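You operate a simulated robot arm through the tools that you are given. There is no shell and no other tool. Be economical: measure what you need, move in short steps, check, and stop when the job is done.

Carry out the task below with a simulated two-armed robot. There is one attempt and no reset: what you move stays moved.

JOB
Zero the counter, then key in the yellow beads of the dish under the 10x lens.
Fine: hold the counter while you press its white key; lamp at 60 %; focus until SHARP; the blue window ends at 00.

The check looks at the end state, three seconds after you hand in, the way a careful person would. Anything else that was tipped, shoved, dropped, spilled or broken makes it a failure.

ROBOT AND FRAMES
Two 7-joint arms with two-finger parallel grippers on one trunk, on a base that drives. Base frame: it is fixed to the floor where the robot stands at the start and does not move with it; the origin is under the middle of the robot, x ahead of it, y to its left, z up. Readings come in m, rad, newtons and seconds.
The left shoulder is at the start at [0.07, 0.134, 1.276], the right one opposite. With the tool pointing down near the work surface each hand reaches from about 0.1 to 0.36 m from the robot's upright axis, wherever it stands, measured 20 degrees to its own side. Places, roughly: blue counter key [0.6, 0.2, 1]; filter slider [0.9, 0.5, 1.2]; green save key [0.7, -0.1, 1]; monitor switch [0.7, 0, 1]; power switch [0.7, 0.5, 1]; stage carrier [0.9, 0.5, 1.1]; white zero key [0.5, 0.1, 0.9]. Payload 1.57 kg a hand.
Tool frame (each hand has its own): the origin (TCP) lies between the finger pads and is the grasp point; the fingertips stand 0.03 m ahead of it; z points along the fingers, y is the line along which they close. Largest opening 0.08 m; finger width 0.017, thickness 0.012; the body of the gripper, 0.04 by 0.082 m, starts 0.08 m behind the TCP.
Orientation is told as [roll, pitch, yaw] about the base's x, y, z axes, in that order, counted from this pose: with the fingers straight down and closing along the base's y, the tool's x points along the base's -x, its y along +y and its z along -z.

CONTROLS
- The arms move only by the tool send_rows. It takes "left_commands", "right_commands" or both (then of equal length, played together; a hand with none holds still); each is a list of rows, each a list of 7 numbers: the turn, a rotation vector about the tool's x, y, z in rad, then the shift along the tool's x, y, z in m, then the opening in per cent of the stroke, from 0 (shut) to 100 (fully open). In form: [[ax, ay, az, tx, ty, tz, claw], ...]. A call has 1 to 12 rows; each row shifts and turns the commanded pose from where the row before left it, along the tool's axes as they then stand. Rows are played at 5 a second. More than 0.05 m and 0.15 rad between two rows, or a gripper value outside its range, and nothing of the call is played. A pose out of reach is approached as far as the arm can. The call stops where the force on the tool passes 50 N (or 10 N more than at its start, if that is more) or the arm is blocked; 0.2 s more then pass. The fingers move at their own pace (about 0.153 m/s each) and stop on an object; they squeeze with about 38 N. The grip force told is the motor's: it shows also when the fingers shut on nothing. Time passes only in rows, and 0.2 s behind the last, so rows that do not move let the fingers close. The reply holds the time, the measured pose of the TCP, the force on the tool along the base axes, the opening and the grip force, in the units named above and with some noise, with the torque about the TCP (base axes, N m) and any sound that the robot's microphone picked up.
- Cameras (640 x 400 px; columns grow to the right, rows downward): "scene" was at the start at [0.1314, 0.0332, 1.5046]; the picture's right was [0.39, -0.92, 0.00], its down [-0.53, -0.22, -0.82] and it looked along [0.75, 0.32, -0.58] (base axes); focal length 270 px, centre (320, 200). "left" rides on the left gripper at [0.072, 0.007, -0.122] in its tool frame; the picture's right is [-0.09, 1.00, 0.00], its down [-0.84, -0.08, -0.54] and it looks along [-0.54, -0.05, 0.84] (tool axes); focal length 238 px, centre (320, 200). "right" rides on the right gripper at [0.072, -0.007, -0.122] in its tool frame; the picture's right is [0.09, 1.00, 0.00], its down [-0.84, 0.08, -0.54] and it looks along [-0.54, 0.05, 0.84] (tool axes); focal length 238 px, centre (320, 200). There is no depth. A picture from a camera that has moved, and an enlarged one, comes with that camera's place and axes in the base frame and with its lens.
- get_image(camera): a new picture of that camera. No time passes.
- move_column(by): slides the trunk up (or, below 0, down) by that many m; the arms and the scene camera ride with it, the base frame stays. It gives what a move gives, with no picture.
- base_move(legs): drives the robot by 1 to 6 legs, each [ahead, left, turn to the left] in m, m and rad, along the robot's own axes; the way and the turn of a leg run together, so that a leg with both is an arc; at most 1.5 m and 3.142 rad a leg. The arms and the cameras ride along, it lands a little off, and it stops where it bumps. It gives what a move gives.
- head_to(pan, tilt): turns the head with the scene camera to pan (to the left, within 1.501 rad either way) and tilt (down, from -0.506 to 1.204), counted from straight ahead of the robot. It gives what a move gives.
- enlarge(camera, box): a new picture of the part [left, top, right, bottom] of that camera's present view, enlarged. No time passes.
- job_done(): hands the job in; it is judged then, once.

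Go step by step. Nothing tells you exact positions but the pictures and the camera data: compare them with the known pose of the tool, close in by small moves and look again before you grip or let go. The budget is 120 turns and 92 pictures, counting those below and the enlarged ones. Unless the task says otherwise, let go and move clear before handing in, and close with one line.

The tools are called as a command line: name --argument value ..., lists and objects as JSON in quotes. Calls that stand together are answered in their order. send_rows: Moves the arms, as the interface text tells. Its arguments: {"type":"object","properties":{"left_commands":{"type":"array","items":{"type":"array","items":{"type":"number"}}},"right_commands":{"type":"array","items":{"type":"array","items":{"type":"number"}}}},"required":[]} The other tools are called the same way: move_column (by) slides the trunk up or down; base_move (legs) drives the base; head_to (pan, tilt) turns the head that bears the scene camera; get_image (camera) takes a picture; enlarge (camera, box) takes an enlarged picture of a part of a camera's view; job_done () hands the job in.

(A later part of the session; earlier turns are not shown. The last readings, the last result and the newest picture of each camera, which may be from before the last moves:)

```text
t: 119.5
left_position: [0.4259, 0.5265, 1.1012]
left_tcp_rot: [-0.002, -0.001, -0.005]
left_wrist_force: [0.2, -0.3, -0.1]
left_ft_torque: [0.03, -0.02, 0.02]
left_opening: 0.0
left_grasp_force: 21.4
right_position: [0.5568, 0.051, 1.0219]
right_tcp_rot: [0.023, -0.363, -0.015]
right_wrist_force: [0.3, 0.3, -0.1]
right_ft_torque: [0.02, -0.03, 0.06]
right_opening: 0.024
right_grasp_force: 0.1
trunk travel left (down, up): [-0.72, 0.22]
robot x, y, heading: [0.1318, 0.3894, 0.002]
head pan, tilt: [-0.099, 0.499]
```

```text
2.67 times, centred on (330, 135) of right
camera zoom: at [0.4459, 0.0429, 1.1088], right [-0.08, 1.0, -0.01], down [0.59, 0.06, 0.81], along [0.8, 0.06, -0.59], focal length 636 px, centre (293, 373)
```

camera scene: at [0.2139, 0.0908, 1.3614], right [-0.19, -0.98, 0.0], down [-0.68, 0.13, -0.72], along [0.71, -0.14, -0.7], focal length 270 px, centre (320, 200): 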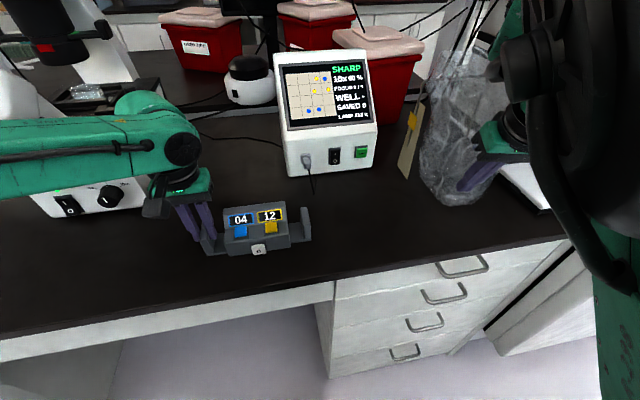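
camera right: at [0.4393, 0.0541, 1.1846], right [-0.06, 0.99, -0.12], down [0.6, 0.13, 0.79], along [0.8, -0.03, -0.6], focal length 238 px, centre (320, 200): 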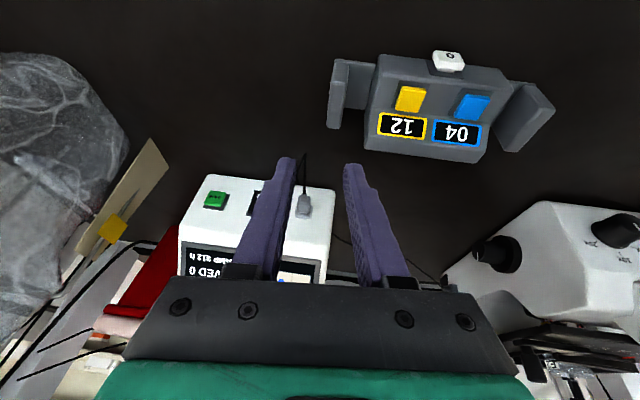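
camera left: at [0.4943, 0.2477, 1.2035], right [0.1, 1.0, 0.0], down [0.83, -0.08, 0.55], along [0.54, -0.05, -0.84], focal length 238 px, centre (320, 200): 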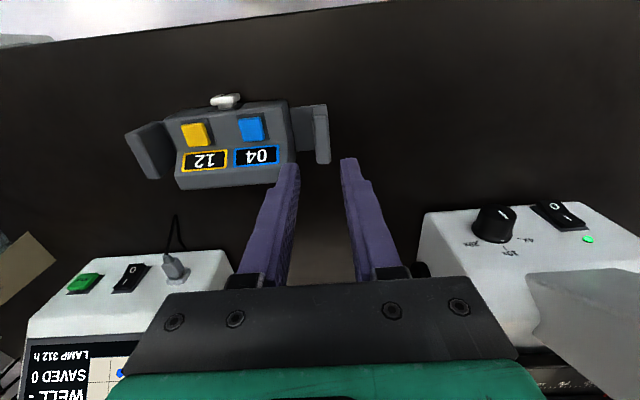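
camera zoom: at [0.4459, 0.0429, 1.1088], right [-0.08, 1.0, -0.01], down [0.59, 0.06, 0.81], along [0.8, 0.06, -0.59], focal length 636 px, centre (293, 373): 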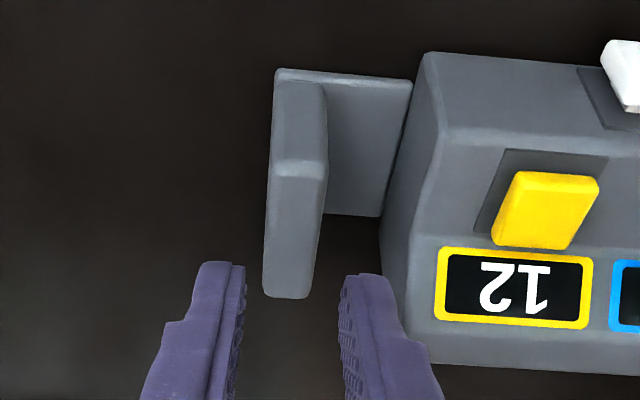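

Centred. Descend 40 mm vertically and close on the right wing.

send_rows --right_commands '[[0, 0, 0, 0.007, 0, 0.0188, 30], [0, 0, 0, 0.007, 0, 0.0188, 30], [0, 0, 0, 0, 0, 0, 30], [0, 0, 0, 0, 0, 0, 5], [0, 0, 0, 0, 0, 0, 5], [0, 0, 0, 0, 0, 0, 5]]'

get_image --camera "right"

```text
t: 120.9
left_position: [0.4269, 0.5279, 1.1007]
left_tcp_rot: [-0.002, -0.002, -0.005]
left_wrist_force: [0.0, -0.3, -0.8]
left_ft_torque: [0.01, 0.0, 0.02]
left_opening: 0.0001
left_grasp_force: 21.8
right_position: [0.5571, 0.0515, 0.9766]
right_tcp_rot: [0.018, -0.349, -0.023]
right_wrist_force: [5.6, 1.6, 12.1]
right_ft_torque: [-0.23, -0.85, 0.08]
right_opening: 0.0155
right_grasp_force: 31.3
trunk travel left (down, up): [-0.72, 0.22]
robot x, y, heading: [0.1327, 0.3926, -0.005]
head pan, tilt: [-0.099, 0.499]
```

```text
18 pictures are left
camera right: at [0.4461, 0.0443, 1.0658], right [-0.07, 1.0, -0.01], down [0.6, 0.05, 0.8], along [0.8, 0.05, -0.6], focal length 238 px, centre (320, 200)
```

right: 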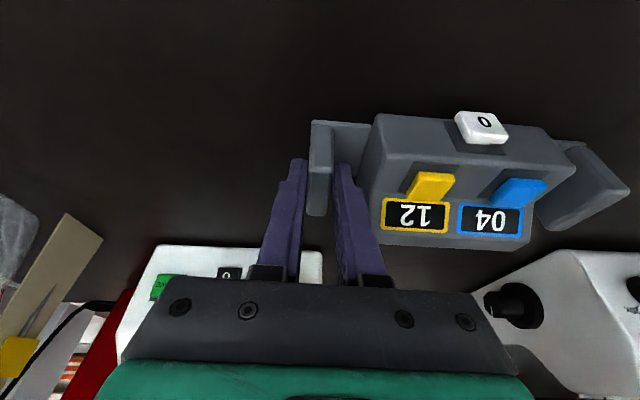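

Held on the right wing, and this camera sees the windows. White key ≈(0.525, 0.145, 0.947). Tilt the left tool toward -y and bring it to a hover in front of the key.

send_rows --left_commands '[[0.1525, 0, 0, 0, 0, 0, 0], [0.1525, 0, 0, 0, 0, 0, 0], [0.1525, 0, 0, 0, 0, 0, 0], [0.1525, 0, 0, 0, 0, 0, 0], [0, 0, 0, -0.0035, -0.0296, 0.0314, 0], [0, 0, 0, -0.0035, -0.0296, 0.0314, 0], [0, 0, 0, -0.0035, -0.0296, 0.0314, 0], [0, 0, 0, -0.0035, -0.0296, 0.0314, 0], [0, 0, 0, -0.0035, -0.0296, 0.0314, 0], [0, 0, 0, -0.0035, -0.0296, 0.0314, 0], [0, 0, 0, -0.0035, -0.0296, 0.0314, 0], [0, 0, 0, -0.0035, -0.0296, 0.0314, 0]]'

get_image --camera "right"

```text
refused: row 1 steps farther than a row can; nothing moved
```

```text
17 pictures are left
camera right: at [0.4461, 0.0443, 1.0658], right [-0.07, 1.0, -0.01], down [0.6, 0.05, 0.8], along [0.8, 0.05, -0.6], focal length 238 px, centre (320, 200)
```

right: 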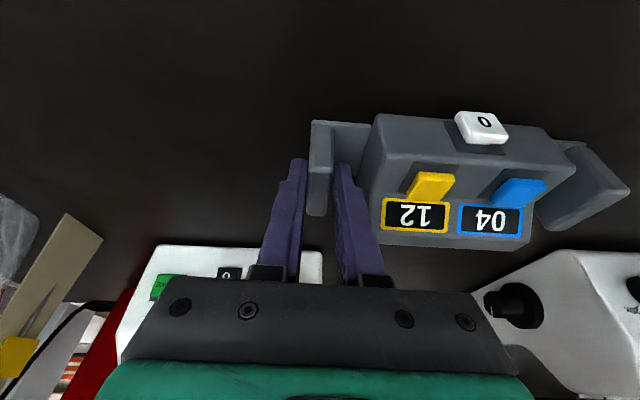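

Turn step too large; resend with 0.148.

send_rows --left_commands '[[0.148, 0, 0, 0, 0, 0, 0], [0.148, 0, 0, 0, 0, 0, 0], [0.148, 0, 0, 0, 0, 0, 0], [0.148, 0, 0, 0, 0, 0, 0], [0, 0, 0, -0.0035, -0.0296, 0.0314, 0], [0, 0, 0, -0.0035, -0.0296, 0.0314, 0], [0, 0, 0, -0.0035, -0.0296, 0.0314, 0], [0, 0, 0, -0.0035, -0.0296, 0.0314, 0], [0, 0, 0, -0.0035, -0.0296, 0.0314, 0], [0, 0, 0, -0.0035, -0.0296, 0.0314, 0], [0, 0, 0, -0.0035, -0.0296, 0.0314, 0], [0, 0, 0, -0.0035, -0.0296, 0.0314, 0]]'

```text
t: 123.5
left_position: [0.4452, 0.294, 1.0429]
left_tcp_rot: [-0.596, -0.005, -0.004]
left_wrist_force: [0.6, -0.9, -0.4]
left_ft_torque: [0.02, -0.02, 0.04]
left_opening: 0.0001
left_grasp_force: 21.7
left hand out of reach, approached as far as the arm can: row 10, 11, 12
right_position: [0.5541, 0.0542, 0.9778]
right_tcp_rot: [0.022, -0.348, -0.021]
right_wrist_force: [-3.0, 3.8, 10.6]
right_ft_torque: [-0.1, 0.32, -0.02]
right_opening: 0.0156
right_grasp_force: 31.7
trunk travel left (down, up): [-0.72, 0.22]
robot x, y, heading: [0.1329, 0.3952, 0.002]
head pan, tilt: [-0.099, 0.499]
```

Near a limit again; try going a little forward and then inward.

send_rows --left_commands '[[0, 0, 0, -0.04, 0, 0, 0], [0, 0, 0, -0.02, -0.02, 0.01, 0], [0, 0, 0, 0, -0.033, 0.023, 0], [0, 0, 0, 0, -0.033, 0.023, 0]]'

```text
t: 124.5
left_position: [0.4773, 0.2989, 1.0466]
left_tcp_rot: [-0.594, -0.003, -0.004]
left_wrist_force: [-0.7, -0.1, 0.0]
left_ft_torque: [-0.01, 0.02, -0.02]
left_opening: 0.0001
left_grasp_force: 20.8
left hand out of reach, approached as far as the arm can: row 1, 2, 3, 4
right_position: [0.5536, 0.0528, 0.9774]
right_tcp_rot: [0.022, -0.349, -0.021]
right_wrist_force: [-2.5, 1.9, 9.0]
right_ft_torque: [-0.16, 0.29, 0.0]
right_opening: 0.0155
right_grasp_force: 30.8
trunk travel left (down, up): [-0.72, 0.22]
robot x, y, heading: [0.1355, 0.3909, -0.001]
head pan, tilt: [-0.099, 0.499]
```

Release the wrist limit by spinning the tool about its own axis, then move in.

send_rows --left_commands '[[0, 0, 0.14, 0, 0, 0, 0], [0, 0, 0.14, 0, 0, 0, 0], [0, 0, 0.14, 0, 0, 0, 0], [0, 0, 0.14, 0, 0, 0, 0], [0, 0, 0.14, 0, 0, 0, 0], [0, 0, 0, -0.0173, -0.0218, 0.0297, 0], [0, 0, 0, -0.0173, -0.0218, 0.0297, 0], [0, 0, 0, -0.0173, -0.0218, 0.0297, 0]]'

```text
t: 126.3
left_position: [0.4712, 0.2969, 1.0458]
left_tcp_rot: [-0.476, -0.372, -0.615]
left_wrist_force: [-0.2, -0.3, -0.8]
left_ft_torque: [0.01, 0.03, 0.03]
left_opening: 0.0001
left_grasp_force: 21.2
left hand out of reach, approached as far as the arm can: row 6, 7, 8
right_position: [0.5548, 0.0523, 0.9783]
right_tcp_rot: [0.022, -0.349, -0.02]
right_wrist_force: [-0.3, 1.9, 9.5]
right_ft_torque: [-0.22, 0.09, 0.04]
right_opening: 0.0156
right_grasp_force: 30.9
trunk travel left (down, up): [-0.72, 0.22]
robot x, y, heading: [0.1357, 0.3929, -0.001]
head pan, tilt: [-0.099, 0.499]
```

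The left wrist cannot cross the robot's centre line, so this split won't work. The right arm did reach inward with its tool pitched forward; I'll return to the centred station and use that for holding the right wing. Release, lift, and drive back.

send_rows --right_commands '[[0, 0, 0, 0, 0, 0, 32], [0, 0, 0, 0, 0, 0, 32], [0, 0, 0, -0.0115, 0, -0.0313, 32], [0, 0, 0, -0.0115, 0, -0.0313, 32], [0, 0, 0, -0.0115, 0, -0.0313, 32]]'

base_move --legs '[[-0.1, 0, 0], [0, -0.28, 0]]'

send_rows --right_commands '[[0, -0.13, 0, 0, 0, 0, 32], [0, -0.13, 0, 0, 0, 0, 32], [0, -0.13, 0, 0, 0, 0, 32], [0, -0.13, 0, 0, 0, 0, 32], [0, -0.13, 0, 0, 0, 0, 32]]'

```text
t: 127.5
left_position: [0.4724, 0.2962, 1.0439]
left_tcp_rot: [-0.476, -0.372, -0.613]
left_wrist_force: [-0.2, 0.7, -0.7]
left_ft_torque: [0.02, 0.02, 0.02]
left_opening: 0.0
left_grasp_force: 21.1
right_position: [0.5581, 0.051, 1.0797]
right_tcp_rot: [0.01, -0.348, -0.004]
right_wrist_force: [-1.5, 1.2, 0.6]
right_ft_torque: [0.0, 0.01, 0.0]
right_opening: 0.0256
right_grasp_force: 0.0
trunk travel left (down, up): [-0.72, 0.22]
robot x, y, heading: [0.1327, 0.3877, -0.001]
head pan, tilt: [-0.099, 0.499]
```

```text
t: 130.2
left_position: [0.3709, 0.0112, 1.0453]
left_tcp_rot: [-0.479, -0.371, -0.62]
left_wrist_force: [0.9, 0.1, 0.6]
left_ft_torque: [-0.01, 0.0, 0.01]
left_opening: 0.0001
left_grasp_force: 21.3
right_position: [0.4534, -0.2353, 1.0799]
right_tcp_rot: [0.009, -0.347, -0.012]
right_wrist_force: [-0.2, 0.0, 0.5]
right_ft_torque: [-0.05, -0.03, -0.01]
right_opening: 0.0256
right_grasp_force: 0.0
trunk travel left (down, up): [-0.72, 0.22]
robot x, y, heading: [0.0324, 0.1079, -0.008]
head pan, tilt: [-0.099, 0.499]
```

```text
t: 131.4
left_position: [0.3703, 0.0108, 1.0446]
left_tcp_rot: [-0.477, -0.371, -0.623]
left_wrist_force: [0.0, -0.4, 0.1]
left_ft_torque: [0.0, 0.01, 0.0]
left_opening: 0.0001
left_grasp_force: 21.0
right_position: [0.4532, -0.2359, 1.0799]
right_tcp_rot: [0.009, -0.997, -0.016]
right_wrist_force: [0.0, 0.7, -0.6]
right_ft_torque: [-0.02, 0.01, -0.03]
right_opening: 0.0257
right_grasp_force: 0.0
trunk travel left (down, up): [-0.72, 0.22]
robot x, y, heading: [0.0282, 0.1099, -0.003]
head pan, tilt: [-0.099, 0.499]
```

Right arm fine at pitch −1.0. Move the left hand outward and then the right hand inward.

send_rows --left_commands '[[0, 0, -0.14, 0, 0, 0, 0], [0, 0, -0.14, 0, 0, 0, 0], [0, 0, -0.14, 0, 0, 0, 0], [0, 0, -0.14, 0, 0, 0, 0], [0, 0, -0.14, 0, 0, 0, 0], [0, 0, 0, 0, 0.0276, -0.0307, 0], [0, 0, 0, 0, 0.0276, -0.0307, 0], [0, 0, 0, 0, 0.0276, -0.0307, 0], [0, 0, 0, 0, 0.0276, -0.0307, 0], [0, 0, 0, 0, 0.0276, -0.0307, 0], [0, 0, 0, 0, 0, 0, 0], [0, 0, 0, 0, 0, 0, 0]]' --right_commands '[[0, 0, 0, 0, 0, 0, 32], [0, 0, 0, 0, 0, 0, 32], [0, 0, 0, 0, 0, 0, 32], [0, 0, 0, 0, 0, 0, 32], [0, 0, 0, 0, 0, 0, 32], [0, 0, 0, -0.0063, 0.041, 0.0044, 32], [0, 0, 0, -0.0063, 0.041, 0.0044, 32], [0, 0, 0, -0.0063, 0.041, 0.0044, 32], [0, 0, 0, -0.0063, 0.041, 0.0044, 32], [0, 0, 0, -0.0063, 0.041, 0.0044, 32], [0, 0, 0, -0.0063, 0.041, 0.0044, 32], [0, 0, 0, -0.0063, 0.041, 0.0044, 32]]'

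```text
t: 134.0
left_position: [0.3748, 0.21, 1.0938]
left_tcp_rot: [-0.596, -0.001, -0.013]
left_wrist_force: [-0.8, -0.2, -0.4]
left_ft_torque: [0.01, 0.0, -0.06]
left_opening: 0.0001
left_grasp_force: 21.6
right_position: [0.4778, -0.1742, 1.066]
right_tcp_rot: [0.035, -0.99, -0.039]
right_wrist_force: [-0.3, 0.7, -0.9]
right_ft_torque: [0.02, 0.02, 0.01]
right_opening: 0.0255
right_grasp_force: 0.1
right hand out of reach, approached as far as the arm can: row 7, 8, 9, 10, 11, 12
trunk travel left (down, up): [-0.72, 0.22]
robot x, y, heading: [0.032, 0.1092, -0.013]
head pan, tilt: [-0.099, 0.499]
```

The right hand now reaches (0.446, −0.283) relative to the robot. With the left tool tilted ~63° the white key comes within reach if I stand at about (0.10, 0.335). Drive there.

base_move --legs '[[0, 0.222, 0.008], [0.068, 0, 0]]'

send_rows --left_commands '[[0.14, 0, 0, 0, 0, 0, 0], [0.14, 0, 0, 0, 0, 0, 0], [0.14, 0, 0, 0, 0, 0, 0], [0.1, 0, 0, 0, 0, 0, 0]]'

enlarge --camera "right" --box '[240, 100, 420, 240]'

```text
t: 136.3
left_position: [0.4422, 0.4346, 1.0952]
left_tcp_rot: [-0.596, -0.003, -0.006]
left_wrist_force: [-0.3, -0.1, -0.8]
left_ft_torque: [-0.03, -0.03, -0.03]
left_opening: 0.0001
left_grasp_force: 21.1
right_position: [0.5486, 0.0527, 1.0689]
right_tcp_rot: [0.029, -0.993, -0.026]
right_wrist_force: [-0.1, 0.2, -0.2]
right_ft_torque: [-0.01, 0.0, -0.04]
right_opening: 0.0257
right_grasp_force: 0.0
trunk travel left (down, up): [-0.72, 0.22]
robot x, y, heading: [0.103, 0.3343, -0.003]
head pan, tilt: [-0.099, 0.499]
```

```text
t: 137.3
left_position: [0.4439, 0.4372, 1.0938]
left_tcp_rot: [-1.117, -0.003, -0.005]
left_wrist_force: [0.7, -0.7, -0.1]
left_ft_torque: [-0.01, 0.01, 0.0]
left_opening: 0.0002
left_grasp_force: 21.8
right_position: [0.5489, 0.0544, 1.0657]
right_tcp_rot: [0.031, -0.986, -0.027]
right_wrist_force: [-0.5, 0.0, 0.1]
right_ft_torque: [-0.01, -0.01, 0.0]
right_opening: 0.0255
right_grasp_force: 0.0
trunk travel left (down, up): [-0.72, 0.22]
robot x, y, heading: [0.101, 0.3352, -0.001]
head pan, tilt: [-0.099, 0.499]
```

```text
2.86 times, centred on (330, 170) of right
camera zoom: at [0.4073, 0.0476, 1.0714], right [-0.05, 1.0, -0.06], down [0.01, 0.06, 1.0], along [1.0, 0.05, -0.01], focal length 681 px, centre (291, 286)
```

zoom: 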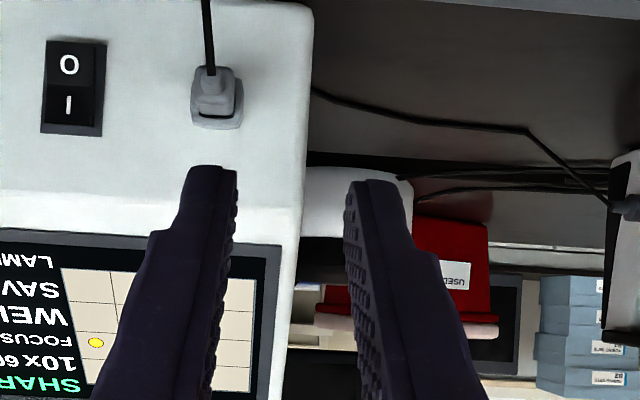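

Above the right wing. Descend two thirds and check the alignment.

send_rows --right_commands '[[0, 0, 0, 0.0262, -0.0005, 0.0153, 32], [0, 0, 0, 0.0262, -0.0005, 0.0153, 32]]'

enlarge --camera "right" --box '[240, 60, 420, 200]'

```text
t: 137.9
left_position: [0.4457, 0.4367, 1.0943]
left_tcp_rot: [-1.116, -0.001, -0.005]
left_wrist_force: [0.9, 0.6, -0.3]
left_ft_torque: [0.0, -0.02, -0.02]
left_opening: 0.0
left_grasp_force: 20.4
right_position: [0.5504, 0.0532, 1.0082]
right_tcp_rot: [0.061, -0.999, -0.058]
right_wrist_force: [0.3, 0.2, 0.3]
right_ft_torque: [0.02, 0.02, 0.02]
right_opening: 0.0254
right_grasp_force: 0.0
trunk travel left (down, up): [-0.72, 0.22]
robot x, y, heading: [0.1037, 0.3314, -0.003]
head pan, tilt: [-0.099, 0.499]
```

```text
2.86 times, centred on (330, 130) of right
camera zoom: at [0.4081, 0.0473, 1.0111], right [-0.04, 1.0, -0.04], down [0.0, 0.04, 1.0], along [1.0, 0.04, 0.0], focal length 681 px, centre (291, 400)
```

zoom: 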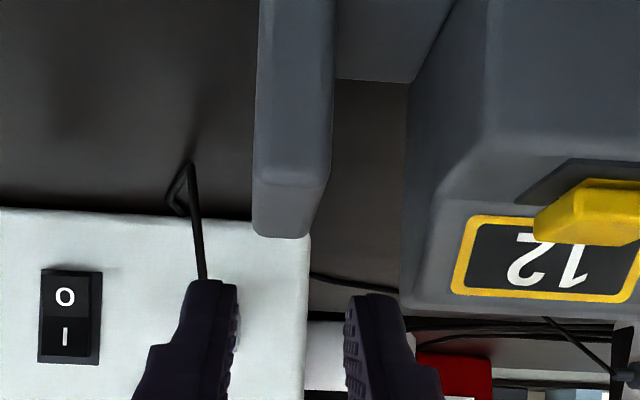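

Aligned within 2 mm. Descend the rest and close on the wing.

send_rows --right_commands '[[0, 0, 0, 0.0152, -0.001, 0.0068, 32], [0, 0, 0, 0.0152, -0.0005, 0.0068, 32], [0, 0, 0, 0, 0, 0, 32], [0, 0, 0, 0, 0, 0, 5], [0, 0, 0, 0, 0, 0, 5], [0, 0, 0, 0, 0, 0, 5]]'

```text
t: 139.3
left_position: [0.4446, 0.4373, 1.0939]
left_tcp_rot: [-1.115, -0.002, -0.005]
left_wrist_force: [0.6, -0.3, 0.0]
left_ft_torque: [-0.01, -0.01, -0.02]
left_opening: 0.0001
left_grasp_force: 21.9
right_position: [0.5421, 0.0515, 0.9763]
right_tcp_rot: [0.077, -0.999, -0.086]
right_wrist_force: [5.4, -0.6, 12.7]
right_ft_torque: [-0.3, -0.78, 0.07]
right_opening: 0.0159
right_grasp_force: 31.5
trunk travel left (down, up): [-0.72, 0.22]
robot x, y, heading: [0.1034, 0.3302, -0.004]
head pan, tilt: [-0.099, 0.499]
```

Held again. Bring the tilted left tool toward the white key.

send_rows --left_commands '[[0, 0, 0, -0.005, -0.005, 0.0392, 0], [0, 0, 0, -0.005, -0.005, 0.0392, 0], [0, 0, 0, -0.005, -0.005, 0.0392, 0], [0, 0, 0, -0.005, -0.005, 0.0392, 0], [0, 0, 0, -0.005, -0.005, 0.0392, 0], [0, 0, 0, -0.005, 0.0065, 0.032, 0], [0, 0, 0, -0.005, 0.0065, 0.032, 0]]'

get_image --camera "left"

```text
t: 140.9
left_position: [0.4738, 0.2104, 1.0031]
left_tcp_rot: [-1.116, -0.004, -0.004]
left_wrist_force: [0.4, -0.5, 0.0]
left_ft_torque: [0.04, 0.01, -0.05]
left_opening: 0.0
left_grasp_force: 21.6
left hand out of reach, approached as far as the arm can: row 7
right_position: [0.5402, 0.0525, 0.9748]
right_tcp_rot: [0.076, -0.991, -0.085]
right_wrist_force: [6.8, -3.6, 23.2]
right_ft_torque: [-0.53, -0.64, -0.02]
right_opening: 0.0156
right_grasp_force: 31.5
trunk travel left (down, up): [-0.72, 0.22]
robot x, y, heading: [0.1023, 0.3335, -0.004]
head pan, tilt: [-0.099, 0.499]
```

```text
14 pictures are left
camera left: at [0.4034, 0.323, 1.0509], right [0.1, 0.44, -0.89], down [0.84, 0.45, 0.31], along [0.54, -0.78, -0.32], focal length 238 px, centre (320, 200)
```

left: 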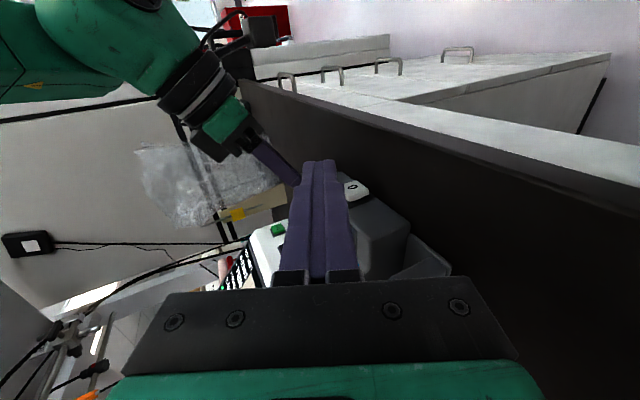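

The left is ~4 cm short. Both arms reach further inward when more extended, so I'll release, back the base by 0.08 m, and extend the right arm further in.

send_rows --left_commands '[[0, 0, 0, 0.015, -0.009, -0.0267, 0], [0, 0, 0, 0.015, -0.009, -0.0267, 0], [0, 0, 0, 0, 0, 0, 0], [0, 0, 0, 0, 0, 0, 0], [0, 0, 0, 0, 0, 0, 0]]' --right_commands '[[0, 0, 0, 0, 0, 0, 32], [0, 0, 0, 0, 0, 0, 32], [0, 0, 0, -0.0252, 0, -0.0162, 32], [0, 0, 0, -0.0252, 0, -0.0162, 32], [0, 0, 0, -0.0252, 0, -0.0162, 32]]'

base_move --legs '[[-0.08, 0, 0.004]]'

send_rows --right_commands '[[0, 0, 0, -0.0216, 0, 0.0336, 32], [0, 0, 0, -0.0216, 0, 0.0336, 32], [0, 0, 0, 0, 0.025, 0, 32], [0, 0, 0, 0, 0.025, 0, 32], [0, 0, 0, 0, 0.025, 0, 32]]'

```text
t: 142.1
left_position: [0.4454, 0.25, 1.045]
left_tcp_rot: [-1.114, -0.002, -0.005]
left_wrist_force: [-0.6, 0.0, 0.2]
left_ft_torque: [0.01, 0.03, 0.0]
left_opening: 0.0
left_grasp_force: 21.3
right_position: [0.5405, 0.0539, 1.0529]
right_tcp_rot: [0.17, -0.968, -0.153]
right_wrist_force: [-0.5, 0.0, 0.0]
right_ft_torque: [-0.01, 0.01, 0.03]
right_opening: 0.0253
right_grasp_force: 0.1
trunk travel left (down, up): [-0.72, 0.22]
robot x, y, heading: [0.1022, 0.3347, -0.005]
head pan, tilt: [-0.099, 0.499]
```

```text
t: 143.2
left_position: [0.3687, 0.252, 1.0427]
left_tcp_rot: [-1.116, 0.0, -0.001]
left_wrist_force: [0.4, -0.2, 0.6]
left_ft_torque: [0.01, 0.01, -0.02]
left_opening: 0.0
left_grasp_force: 21.3
right_position: [0.4661, 0.0532, 1.0584]
right_tcp_rot: [0.056, -0.977, -0.048]
right_wrist_force: [-0.5, -0.4, -0.2]
right_ft_torque: [0.0, 0.01, 0.03]
right_opening: 0.0255
right_grasp_force: 0.1
trunk travel left (down, up): [-0.72, 0.22]
robot x, y, heading: [0.0268, 0.3327, -0.0]
head pan, tilt: [-0.099, 0.499]
```

```text
t: 144.4
left_position: [0.3675, 0.2511, 1.0442]
left_tcp_rot: [-1.115, -0.001, -0.001]
left_wrist_force: [0.3, -0.4, 0.5]
left_ft_torque: [0.0, 0.03, -0.01]
left_opening: 0.0
left_grasp_force: 20.9
right_position: [0.5456, 0.0592, 1.0474]
right_tcp_rot: [0.086, -0.987, -0.079]
right_wrist_force: [-0.1, 0.1, -0.1]
right_ft_torque: [0.01, 0.01, -0.02]
right_opening: 0.0257
right_grasp_force: 0.0
right hand out of reach, approached as far as the arm can: row 3, 4, 5
trunk travel left (down, up): [-0.72, 0.22]
robot x, y, heading: [0.0223, 0.3342, -0.0]
head pan, tilt: [-0.099, 0.499]
```

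The right arm can hold the wing from here too. Test the left's inward reach with the arm more extended.

send_rows --left_commands '[[0, 0, 0, -0.037, -0.0013, 0.018, 0], [0, 0, 0, -0.037, -0.0013, 0.018, 0], [0, 0, 0, -0.033, -0.0013, 0.018, 0], [0, 0, 0, 0, 0, 0.03, 0], [0, 0, 0, 0, 0.005, 0.016, 0]]'

```text
t: 145.6
left_position: [0.4398, 0.221, 1.026]
left_tcp_rot: [-1.115, -0.002, -0.001]
left_wrist_force: [-0.8, 0.4, -0.2]
left_ft_torque: [0.05, 0.01, 0.0]
left_opening: 0.0002
left_grasp_force: 21.4
left hand out of reach, approached as far as the arm can: row 3, 4, 5
right_position: [0.5449, 0.0569, 1.0438]
right_tcp_rot: [0.086, -0.979, -0.081]
right_wrist_force: [-0.6, 0.0, -0.1]
right_ft_torque: [0.01, -0.01, 0.0]
right_opening: 0.0255
right_grasp_force: 0.1
trunk travel left (down, up): [-0.72, 0.22]
robot x, y, heading: [0.0241, 0.3327, -0.0]
head pan, tilt: [-0.099, 0.499]
```

The tool direction should follow the arm's line (forward and inward). Rotate the left tool +50° about vertical in place.

send_rows --left_commands '[[0, -0.13, -0.064, 0, 0, 0, 0], [0, -0.13, -0.064, 0, 0, 0, 0], [0, -0.13, -0.064, 0, 0, 0, 0], [0, -0.13, -0.064, 0, 0, 0, 0], [0, -0.13, -0.064, 0, 0, 0, 0], [0, -0.13, -0.064, 0, 0, 0, 0]]'

```text
t: 147.0
left_position: [0.4604, 0.3776, 1.0128]
left_tcp_rot: [-1.123, 0.007, 0.752]
left_wrist_force: [1.1, -0.2, 0.4]
left_ft_torque: [-0.02, 0.01, 0.0]
left_opening: 0.0002
left_grasp_force: 20.7
left hand out of reach, approached as far as the arm can: row 1, 2, 3, 4, 5, 6
right_position: [0.5438, 0.0577, 1.0435]
right_tcp_rot: [0.088, -0.98, -0.079]
right_wrist_force: [-0.2, 0.0, -0.6]
right_ft_torque: [-0.02, -0.01, 0.01]
right_opening: 0.0255
right_grasp_force: 0.0
trunk travel left (down, up): [-0.72, 0.22]
robot x, y, heading: [0.0246, 0.3307, -0.002]
head pan, tilt: [-0.099, 0.499]
```

That is not natural for the wrist. New split: left holds the left wing pointing down (proven), right presses with its tool leaning toward +y (it reached far inward that way before). Reorient both hands first.

send_rows --left_commands '[[0, 0.13, 0.0624, 0, 0, 0, 34], [0, 0.13, 0.0624, 0, 0, 0, 34], [0, 0.13, 0.0624, 0, 0, 0, 34], [0, 0.13, 0.0624, 0, 0, 0, 34], [0, 0.13, 0.0624, 0, 0, 0, 34], [-0.145, 0, 0, 0, 0, -0.005, 34], [-0.145, 0, 0, 0, 0, -0.005, 34], [-0.145, 0, 0, 0, 0, -0.005, 34], [-0.145, 0, 0, 0, 0, -0.005, 34], [-0.145, 0, 0, 0, 0, -0.005, 34], [-0.145, 0, 0, 0, 0, -0.005, 34], [-0.145, 0, 0, 0, 0, -0.005, 34]]' --right_commands '[[0, 0, 0, 0.0095, -0.02, -0.0322, 32], [0, 0, 0, 0.0095, -0.02, -0.0322, 32], [0, 0, 0, 0.0095, -0.02, -0.0322, 32], [0, 0, 0, 0.0095, -0.02, -0.0322, 32], [0, 0, 0, 0.0095, -0.02, -0.0322, 0], [0, 0.145, 0, 0, 0, 0, 0], [0, 0.145, 0, 0, 0, 0, 0], [0, 0.145, 0, 0, 0, 0, 0], [0, 0.145, 0, 0, 0, 0, 0], [0, 0, 0, 0, 0, 0, 0], [0, 0, 0, 0, 0, 0, 0], [0, 0, 0, 0, 0, 0, 0]]'

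head_to --pan 0.8 --tilt 0.7

```text
t: 149.6
left_position: [0.4629, 0.3974, 1.0375]
left_tcp_rot: [-0.1, 0.008, 0.042]
left_wrist_force: [0.3, -0.6, -0.3]
left_ft_torque: [-0.01, 0.01, 0.02]
left_opening: 0.0273
left_grasp_force: 0.0
right_position: [0.3894, -0.0425, 1.0929]
right_tcp_rot: [0.038, -0.398, -0.018]
right_wrist_force: [-0.2, 0.3, 0.1]
right_ft_torque: [-0.01, 0.01, -0.01]
right_opening: 0.0
right_grasp_force: 21.0
trunk travel left (down, up): [-0.72, 0.22]
robot x, y, heading: [0.0236, 0.3315, 0.004]
head pan, tilt: [-0.099, 0.499]
```

```text
t: 150.8
left_position: [0.4618, 0.3977, 1.0381]
left_tcp_rot: [-0.103, 0.007, 0.039]
left_wrist_force: [0.2, 0.7, -0.1]
left_ft_torque: [-0.02, 0.03, -0.01]
left_opening: 0.0272
left_grasp_force: 0.1
right_position: [0.3876, -0.043, 1.091]
right_tcp_rot: [0.037, -0.396, -0.02]
right_wrist_force: [1.0, 0.4, -0.7]
right_ft_torque: [0.06, 0.04, 0.0]
right_opening: 0.0
right_grasp_force: 20.9
trunk travel left (down, up): [-0.72, 0.22]
robot x, y, heading: [0.0254, 0.3331, 0.0]
head pan, tilt: [0.799, 0.7]
```

Rotate the right tool 56° toward +y, square the left one, and drive to (0.12, 0.25).

send_rows --right_commands '[[-0.129, 0, 0.054, 0, 0, 0, 0], [-0.129, 0, 0.054, 0, 0, 0, 0], [-0.129, 0, 0.054, 0, 0, 0, 0], [-0.129, 0, 0.054, 0, 0, 0, 0], [-0.129, 0, 0.054, 0, 0, 0, 0], [-0.129, 0, 0.054, 0, 0, 0, 0], [-0.129, 0, 0.054, 0, 0, 0, 0]]' --left_commands '[[-0.1, 0, 0.04, 0, 0, -0.02, 34], [0, 0, 0, 0, 0, -0.02, 34], [0, 0, 0, 0, 0, 0, 34], [0, 0, 0, 0, 0, 0, 34], [0, 0, 0, 0, 0, 0, 34], [0, 0, 0, 0, 0, 0, 34], [0, 0, 0, 0, 0, 0, 34]]'

base_move --legs '[[0, -0.083, 0], [0.095, 0, 0]]'

send_rows --right_commands '[[0, 0, 0, 0.0137, 0.0196, 0.03, 0], [0, 0, 0, 0.0137, 0.0196, 0.03, 0], [0, 0, 0, 0.0137, 0.0196, 0.03, 0]]' --left_commands '[[0, 0, 0, -0.004, -0.024, 0, 34], [0, 0, 0, -0.004, -0.024, 0, 34], [0, 0, 0, -0.004, -0.02, 0, 34]]'

```text
t: 152.4
left_position: [0.4617, 0.4012, 1.0804]
left_tcp_rot: [-0.001, 0.004, 0.001]
left_wrist_force: [-0.1, -0.7, 0.8]
left_ft_torque: [-0.02, -0.03, -0.03]
left_opening: 0.0271
left_grasp_force: 0.1
right_position: [0.3881, -0.0427, 1.0921]
right_tcp_rot: [1.049, -0.209, -0.341]
right_wrist_force: [-0.3, -0.5, 0.4]
right_ft_torque: [0.01, 0.0, 0.0]
right_opening: 0.0
right_grasp_force: 21.0
trunk travel left (down, up): [-0.72, 0.22]
robot x, y, heading: [0.0271, 0.3327, -0.001]
head pan, tilt: [0.799, 0.7]
```

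```text
t: 154.2
left_position: [0.5559, 0.3216, 1.0813]
left_tcp_rot: [0.0, 0.002, 0.0]
left_wrist_force: [-0.3, 0.3, -0.2]
left_ft_torque: [0.01, -0.01, 0.03]
left_opening: 0.0271
left_grasp_force: 0.0
right_position: [0.485, -0.1233, 1.0929]
right_tcp_rot: [1.048, -0.213, -0.341]
right_wrist_force: [-0.5, -0.8, 0.4]
right_ft_torque: [0.03, -0.02, 0.0]
right_opening: 0.0
right_grasp_force: 21.8
trunk travel left (down, up): [-0.72, 0.22]
robot x, y, heading: [0.1215, 0.2552, 0.001]
head pan, tilt: [0.799, 0.7]
```

```text
t: 155.0
left_position: [0.5503, 0.3173, 1.0748]
left_tcp_rot: [-0.007, 0.004, 0.0]
left_wrist_force: [0.5, 0.2, 0.0]
left_ft_torque: [-0.03, -0.04, -0.01]
left_opening: 0.0271
left_grasp_force: 0.0
left hand out of reach, approached as far as the arm can: row 1, 2, 3
right_position: [0.4821, -0.0017, 1.0903]
right_tcp_rot: [1.045, -0.209, -0.342]
right_wrist_force: [-0.9, -0.1, 0.3]
right_ft_torque: [0.03, 0.02, -0.01]
right_opening: 0.0001
right_grasp_force: 21.5
trunk travel left (down, up): [-0.72, 0.22]
robot x, y, heading: [0.1234, 0.252, 0.002]
head pan, tilt: [0.799, 0.7]
```

The right hand reaches inward well this way. The left must lean ~28° toward −y to get to the wing, so I'll grip the wing by its front and rear ends: spin the left hand by 90°.

send_rows --left_commands '[[0, 0, 0.143, 0, 0, 0, 80], [0, 0, 0.143, 0, 0, 0, 80], [0, 0, 0.143, 0, 0, 0, 80], [0, 0, 0.143, 0, 0, 0, 80], [0, 0, 0.143, 0, 0, 0, 80], [0, 0, 0.143, 0, 0, 0, 80], [0, 0, 0.143, 0, 0, 0, 80], [0, 0, 0.143, 0, 0, 0, 80], [0, 0, 0.143, 0, 0, 0, 80], [0, 0, 0.143, 0, 0, 0, 80], [0, 0, 0.143, 0, 0, 0, 80]]'

send_rows --left_commands '[[0, -0.13, 0, 0, 0, 0, 80], [0, -0.13, 0, 0, 0, 0, 80], [0, -0.13, 0, 0, 0, 0, 80], [0, -0.13, 0, 0, 0, 0, 80], [0, 0, 0, -0.0325, 0.006, 0.018, 80], [0, 0, 0, -0.0325, 0.006, 0.018, 80]]'

```text
t: 157.4
left_position: [0.5504, 0.3155, 1.0757]
left_tcp_rot: [-0.002, -0.006, -1.576]
left_wrist_force: [0.4, 0.1, 1.0]
left_ft_torque: [-0.01, 0.02, 0.0]
left_opening: 0.064
left_grasp_force: 0.1
right_position: [0.4814, -0.0037, 1.0899]
right_tcp_rot: [1.045, -0.208, -0.342]
right_wrist_force: [0.4, -0.2, 0.1]
right_ft_torque: [0.01, 0.0, -0.04]
right_opening: 0.0
right_grasp_force: 21.6
trunk travel left (down, up): [-0.72, 0.22]
robot x, y, heading: [0.1223, 0.2538, 0.003]
head pan, tilt: [0.799, 0.7]
```

```text
t: 158.8
left_position: [0.5608, 0.2375, 1.0795]
left_tcp_rot: [-0.003, -0.524, -1.57]
left_wrist_force: [-0.2, -0.3, 0.0]
left_ft_torque: [0.0, -0.03, 0.0]
left_opening: 0.0642
left_grasp_force: 0.0
right_position: [0.4827, -0.0065, 1.0889]
right_tcp_rot: [1.048, -0.209, -0.342]
right_wrist_force: [-1.0, -0.8, -0.8]
right_ft_torque: [0.04, -0.01, 0.05]
right_opening: 0.0
right_grasp_force: 21.1
trunk travel left (down, up): [-0.72, 0.22]
robot x, y, heading: [0.1211, 0.2539, -0.001]
head pan, tilt: [0.799, 0.7]
```

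Excellent, the left reaches over the wing this way. Descend partly and check.

send_rows --left_commands '[[0, 0, 0, 0.0194, 0.003, 0.0205, 80], [0, 0, 0, 0.0194, 0.003, 0.0205, 80]]'

enlarge --camera "left" --box '[220, 60, 420, 220]'

```text
t: 159.4
left_position: [0.567, 0.2513, 1.0232]
left_tcp_rot: [-0.003, -0.522, -1.57]
left_wrist_force: [-0.6, -0.7, -0.5]
left_ft_torque: [0.01, 0.01, -0.02]
left_opening: 0.0639
left_grasp_force: 0.0
right_position: [0.4823, -0.0047, 1.0896]
right_tcp_rot: [1.046, -0.211, -0.342]
right_wrist_force: [0.2, -0.8, -0.6]
right_ft_torque: [0.01, 0.01, -0.02]
right_opening: 0.0001
right_grasp_force: 21.6
trunk travel left (down, up): [-0.72, 0.22]
robot x, y, heading: [0.1223, 0.2546, 0.005]
head pan, tilt: [0.799, 0.7]
```

```text
2.50 times, centred on (320, 140) of left
camera zoom: at [0.5754, 0.3758, 1.0933], right [1.0, -0.08, 0.04], down [-0.08, -0.45, 0.89], along [-0.05, -0.89, -0.46], focal length 596 px, centre (320, 350)
```

zoom: 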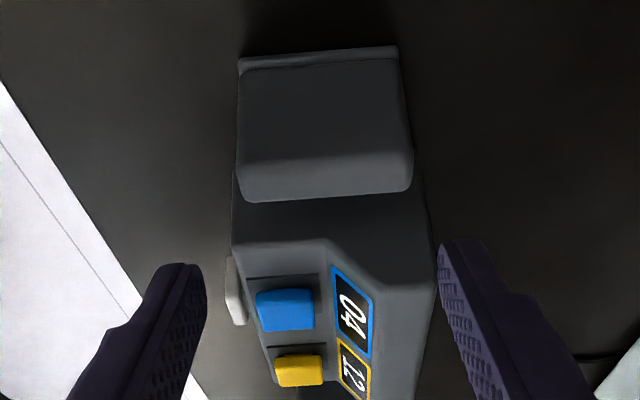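

Centred on the wing. Descend 43 mm and close.

send_rows --left_commands '[[0, 0, 0, 0.01075, 0, 0.0186, 80], [0, 0, 0, 0.01075, 0, 0.0186, 80], [0, 0, 0, 0, 0, 0, 80], [0, 0, 0, 0, 0, 0, 40], [0, 0, 0, 0, 0, 0, 40], [0, 0, 0, 0, 0, 0, 40]]'

```text
t: 160.8
left_position: [0.567, 0.2541, 0.983]
left_tcp_rot: [-0.004, -0.522, -1.573]
left_wrist_force: [-0.2, -0.2, 0.3]
left_ft_torque: [-0.2, -0.05, -0.04]
left_opening: 0.0516
left_grasp_force: 38.1
right_position: [0.4809, -0.0044, 1.0904]
right_tcp_rot: [1.046, -0.209, -0.343]
right_wrist_force: [0.1, 0.0, -0.6]
right_ft_torque: [0.0, 0.0, 0.0]
right_opening: 0.0
right_grasp_force: 21.5
trunk travel left (down, up): [-0.72, 0.22]
robot x, y, heading: [0.1203, 0.2513, 0.005]
head pan, tilt: [0.799, 0.7]
```

Firm hold. Now bring the right fingertip in front of the white key.

send_rows --right_commands '[[0, 0, 0, 0.0164, -0.007, 0.039, 0], [0, 0, 0, 0.0164, -0.007, 0.039, 0], [0, 0, 0, 0.0164, -0.007, 0.039, 0], [0, 0, 0, 0.0164, -0.007, 0.039, 0]]'

get_image --camera "right"

```text
t: 161.8
left_position: [0.5674, 0.2544, 0.9816]
left_tcp_rot: [-0.004, -0.524, -1.571]
left_wrist_force: [-1.0, 0.1, 0.4]
left_ft_torque: [-0.08, -0.03, 0.0]
left_opening: 0.0517
left_grasp_force: 37.9
right_position: [0.4844, 0.1201, 0.9695]
right_tcp_rot: [1.051, -0.202, -0.356]
right_wrist_force: [-0.6, 0.2, 0.2]
right_ft_torque: [0.0, -0.01, 0.02]
right_opening: 0.0
right_grasp_force: 21.0
trunk travel left (down, up): [-0.72, 0.22]
robot x, y, heading: [0.1226, 0.2548, 0.002]
head pan, tilt: [0.799, 0.7]
```

```text
12 pictures are left
camera right: at [0.3688, 0.0462, 1.0086], right [-0.07, 0.56, 0.83], down [0.56, -0.67, 0.5], along [0.83, 0.49, -0.26], focal length 238 px, centre (320, 200)
```

right: 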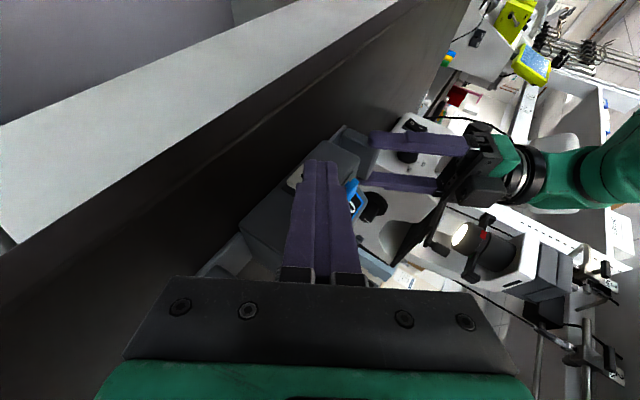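

In place; zoom on the fingertip and the white key.

enlarge --camera "right" --box '[250, 120, 390, 230]'

```text
3.64 times, centred on (320, 175) of right
camera zoom: at [0.3688, 0.0462, 1.0086], right [-0.07, 0.56, 0.83], down [0.56, -0.67, 0.5], along [0.83, 0.49, -0.26], focal length 867 px, centre (320, 291)
```

zoom: 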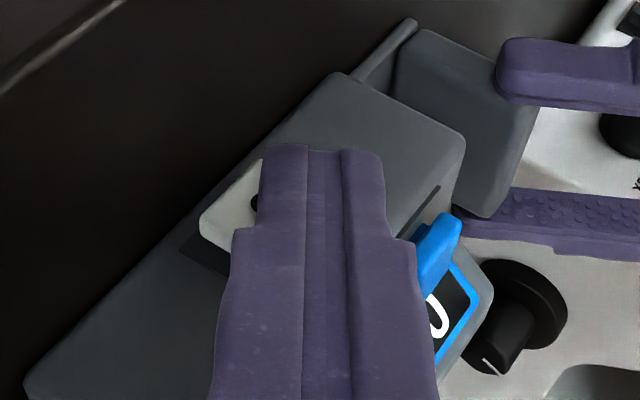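

The label shows the key's centre at about (0.517, 0.145, 0.937), 1 cm lower than my tip. Lower by 10 mm, push forward 16 mm, hold, and retreat.

send_rows --right_commands '[[0, 0, 0, 0.0022, -0.0083, 0.0051, 0], [0, 0, 0, -0.0055, 0, 0.0023, 0], [0, 0, 0, -0.0055, 0, 0.0023, 0], [0, 0, 0, -0.0037, 0, 0.0015, 0], [0, 0, 0, 0, 0, 0, 0]]'

enlarge --camera "left" --box '[220, 140, 420, 300]'

```text
t: 163.0
left_position: [0.567, 0.2541, 0.9812]
left_tcp_rot: [-0.004, -0.522, -1.568]
left_wrist_force: [0.0, 0.4, 0.4]
left_ft_torque: [0.07, -0.05, 0.05]
left_opening: 0.0517
left_grasp_force: 37.9
right_position: [0.4995, 0.1202, 0.9643]
right_tcp_rot: [1.05, -0.207, -0.349]
right_wrist_force: [-0.6, 0.7, -0.1]
right_ft_torque: [0.06, -0.01, 0.03]
right_opening: 0.0
right_grasp_force: 21.3
trunk travel left (down, up): [-0.72, 0.22]
robot x, y, heading: [0.1192, 0.2565, -0.003]
head pan, tilt: [0.799, 0.7]
```

```text
2.50 times, centred on (320, 220) of left
camera zoom: at [0.5752, 0.3774, 1.0516], right [1.0, -0.08, 0.04], down [-0.07, -0.45, 0.89], along [-0.05, -0.89, -0.46], focal length 596 px, centre (320, 150)
```

zoom: 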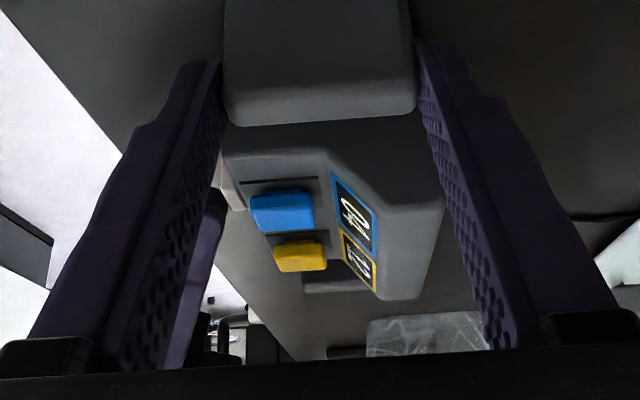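

No contact yet. Lower 4 mm and push forward another 14 mm.

send_rows --right_commands '[[0, 0, 0, 0.0009, -0.0033, 0.0021, 0], [0, 0, 0, -0.0046, 0, 0.0019, 0], [0, 0, 0, -0.0046, 0, 0.0019, 0], [0, 0, 0, -0.0037, 0, 0.0015, 0], [0, 0, 0, 0, 0, 0, 0]]'

enlarge --camera "left" --box '[280, 170, 380, 250]'

```text
t: 164.2
left_position: [0.5683, 0.2552, 0.982]
left_tcp_rot: [-0.001, -0.523, -1.567]
left_wrist_force: [18.5, 9.1, 1.3]
left_ft_torque: [0.14, -0.47, 1.67]
left_opening: 0.0521
left_grasp_force: 38.1
right_position: [0.5117, 0.1209, 0.9606]
right_tcp_rot: [1.043, -0.206, -0.344]
right_wrist_force: [-17.6, -9.2, -2.1]
right_ft_torque: [-0.14, 0.27, 0.22]
right_opening: 0.0
right_grasp_force: 21.9
trunk travel left (down, up): [-0.72, 0.22]
robot x, y, heading: [0.1181, 0.2554, -0.003]
head pan, tilt: [0.799, 0.7]
heard: click
```

```text
5.00 times, centred on (330, 210) of left
camera zoom: at [0.5758, 0.3781, 1.0523], right [1.0, -0.08, 0.05], down [-0.08, -0.45, 0.89], along [-0.05, -0.89, -0.46], focal length 1192 px, centre (270, 150)
```

zoom: 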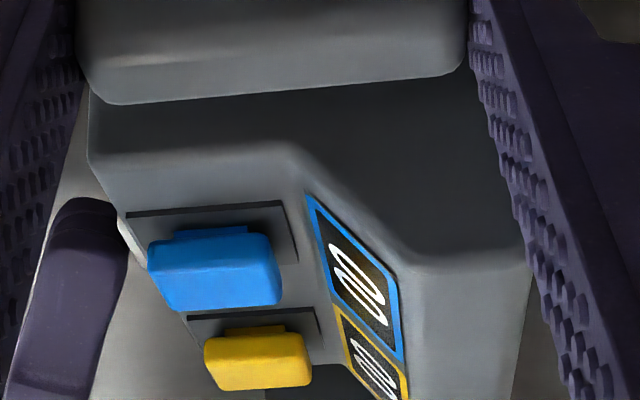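

Click heard and both windows read 00, counter held. Withdraw, rise and hover over the yellow key.

send_rows --right_commands '[[0, 0, 0, 0.0161, 0, -0.0067, 0], [0, 0, 0, 0.0161, 0, -0.0067, 0], [0, 0, 0, -0.008, 0.0311, -0.0193, 0], [0, 0, 0, -0.008, 0.0311, -0.0193, 0], [0, 0, 0, -0.0328, -0.0082, 0.0053, 0], [0, 0, 0, -0.0328, -0.0082, 0.0053, 0], [0, 0, 0, 0, 0, 0, 0]]'

enlarge --camera "left" --box '[260, 150, 400, 260]'

enlarge --camera "right" --box '[240, 110, 400, 240]'

```text
t: 165.8
left_position: [0.5663, 0.2536, 0.9824]
left_tcp_rot: [-0.004, -0.521, -1.57]
left_wrist_force: [-0.1, -0.2, 2.6]
left_ft_torque: [0.12, 0.17, 0.05]
left_opening: 0.052
left_grasp_force: 37.8
right_position: [0.5416, 0.0956, 1.0298]
right_tcp_rot: [1.051, -0.205, -0.35]
right_wrist_force: [-0.5, -0.6, 0.9]
right_ft_torque: [0.0, 0.0, 0.03]
right_opening: 0.0001
right_grasp_force: 21.5
trunk travel left (down, up): [-0.72, 0.22]
robot x, y, heading: [0.1211, 0.2562, 0.0]
head pan, tilt: [0.799, 0.7]
```

```text
3.64 times, centred on (330, 205) of left
camera zoom: at [0.5749, 0.3773, 1.0516], right [1.0, -0.08, 0.04], down [-0.08, -0.46, 0.89], along [-0.05, -0.89, -0.46], focal length 867 px, centre (284, 182)
```

zoom: 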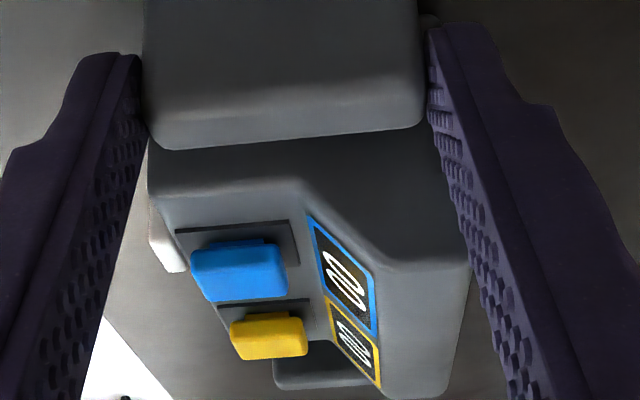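

```text
3.08 times, centred on (320, 175) of right
camera zoom: at [0.4265, 0.0207, 1.0662], right [-0.08, 0.56, 0.83], down [0.56, -0.66, 0.5], along [0.83, 0.5, -0.25], focal length 733 px, centre (320, 277)
```

zoom: 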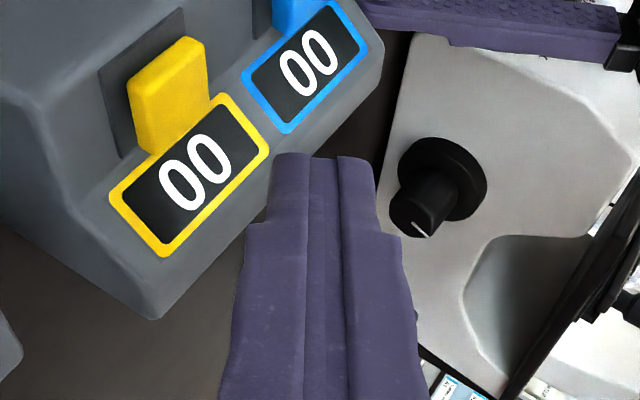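

Both windows 00. Press the yellow key once from above and see whether it clicks.

send_rows --right_commands '[[0, 0, 0, 0.0013, 0.0022, 0.0031, 0], [0, 0, 0, 0.0018, -0.0071, 0.0044, 0], [0, 0, 0, 0.0018, -0.0071, 0.0044, 0], [0, 0, 0, 0.0018, -0.0071, 0.0044, 0], [0, 0, 0, 0.0011, -0.0042, 0.0026, 0], [0, 0, 0, 0.0011, -0.0042, 0.0026, 0], [0, 0, 0, 0, 0, 0, 0]]'

enlarge --camera "right" --box '[240, 110, 400, 240]'

```text
t: 167.4
left_position: [0.566, 0.2537, 0.9814]
left_tcp_rot: [-0.003, -0.522, -1.569]
left_wrist_force: [0.1, -1.6, 0.4]
left_ft_torque: [0.32, -0.01, 0.02]
left_opening: 0.0517
left_grasp_force: 38.6
right_position: [0.541, 0.1003, 0.9941]
right_tcp_rot: [1.05, -0.208, -0.347]
right_wrist_force: [1.7, 0.8, 4.7]
right_ft_torque: [0.1, -0.03, -0.05]
right_opening: 0.0
right_grasp_force: 21.7
trunk travel left (down, up): [-0.72, 0.22]
robot x, y, heading: [0.1227, 0.254, 0.001]
head pan, tilt: [0.799, 0.7]
heard: click
```

```text
3.08 times, centred on (320, 175) of right
camera zoom: at [0.4269, 0.0253, 1.0329], right [-0.08, 0.56, 0.83], down [0.56, -0.66, 0.5], along [0.83, 0.5, -0.26], focal length 733 px, centre (320, 277)
```

zoom: 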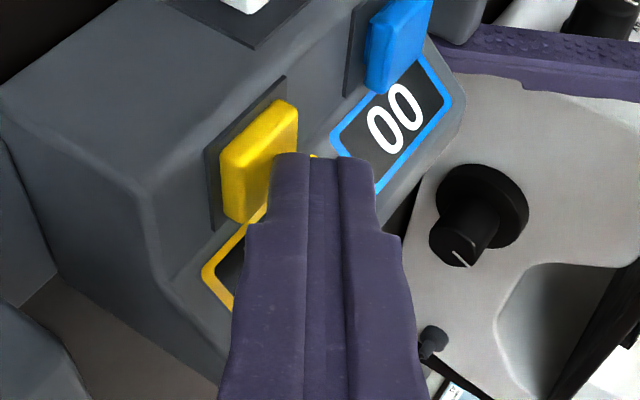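

One click. Lift 15 mm and press again.

send_rows --right_commands '[[0, 0, 0, -0.0011, 0.0042, -0.0026, 0], [0, 0, 0, -0.0011, 0.0042, -0.0026, 0], [0, 0, 0, -0.0011, 0.0042, -0.0026, 0], [0, 0, 0, 0, 0, 0, 0], [0, 0, 0, 0, 0, 0, 0], [0, 0, 0, 0.0011, -0.0042, 0.0026, 0], [0, 0, 0, 0.0011, -0.0042, 0.0026, 0], [0, 0, 0, 0.0011, -0.0042, 0.0026, 0], [0, 0, 0, 0, 0, 0, 0]]'

send_rows --right_commands '[[0, 0, 0, -0.0011, 0.0042, -0.0026, 0], [0, 0, 0, -0.0011, 0.0042, -0.0026, 0], [0, 0, 0, -0.0011, 0.0042, -0.0026, 0], [0, 0, 0, -0.0022, 0.0083, -0.0051, 0], [0, 0, 0, -0.0022, 0.0083, -0.0051, 0], [0, 0, 0, -0.0022, 0.0083, -0.0051, 0]]'

enlarge --camera "right" --box '[240, 110, 400, 240]'

```text
t: 169.4
left_position: [0.567, 0.2542, 0.9813]
left_tcp_rot: [-0.005, -0.523, -1.569]
left_wrist_force: [1.1, -2.7, -0.9]
left_ft_torque: [0.18, -0.1, 0.31]
left_opening: 0.0517
left_grasp_force: 37.9
right_position: [0.5447, 0.101, 0.9958]
right_tcp_rot: [1.051, -0.209, -0.347]
right_wrist_force: [-0.8, 1.7, 5.3]
right_ft_torque: [0.18, -0.02, -0.03]
right_opening: 0.0
right_grasp_force: 21.6
trunk travel left (down, up): [-0.72, 0.22]
robot x, y, heading: [0.122, 0.2528, -0.004]
head pan, tilt: [0.799, 0.7]
heard: click
```

```text
t: 170.8
left_position: [0.5675, 0.2526, 0.9805]
left_tcp_rot: [-0.003, -0.523, -1.57]
left_wrist_force: [0.4, -0.4, 0.5]
left_ft_torque: [-0.02, -0.01, 0.08]
left_opening: 0.0516
left_grasp_force: 37.4
right_position: [0.541, 0.0945, 1.0362]
right_tcp_rot: [1.06, -0.19, -0.369]
right_wrist_force: [-0.4, 0.8, 0.1]
right_ft_torque: [-0.01, 0.0, 0.01]
right_opening: 0.0
right_grasp_force: 21.2
trunk travel left (down, up): [-0.72, 0.22]
robot x, y, heading: [0.1202, 0.2542, -0.003]
head pan, tilt: [0.799, 0.7]
```

```text
3.08 times, centred on (320, 175) of right
camera zoom: at [0.4258, 0.021, 1.0741], right [-0.06, 0.55, 0.84], down [0.55, -0.68, 0.49], along [0.83, 0.49, -0.26], focal length 733 px, centre (320, 277)
```

zoom: 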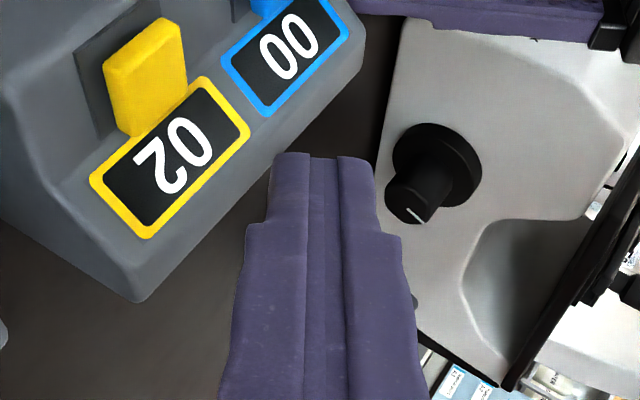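

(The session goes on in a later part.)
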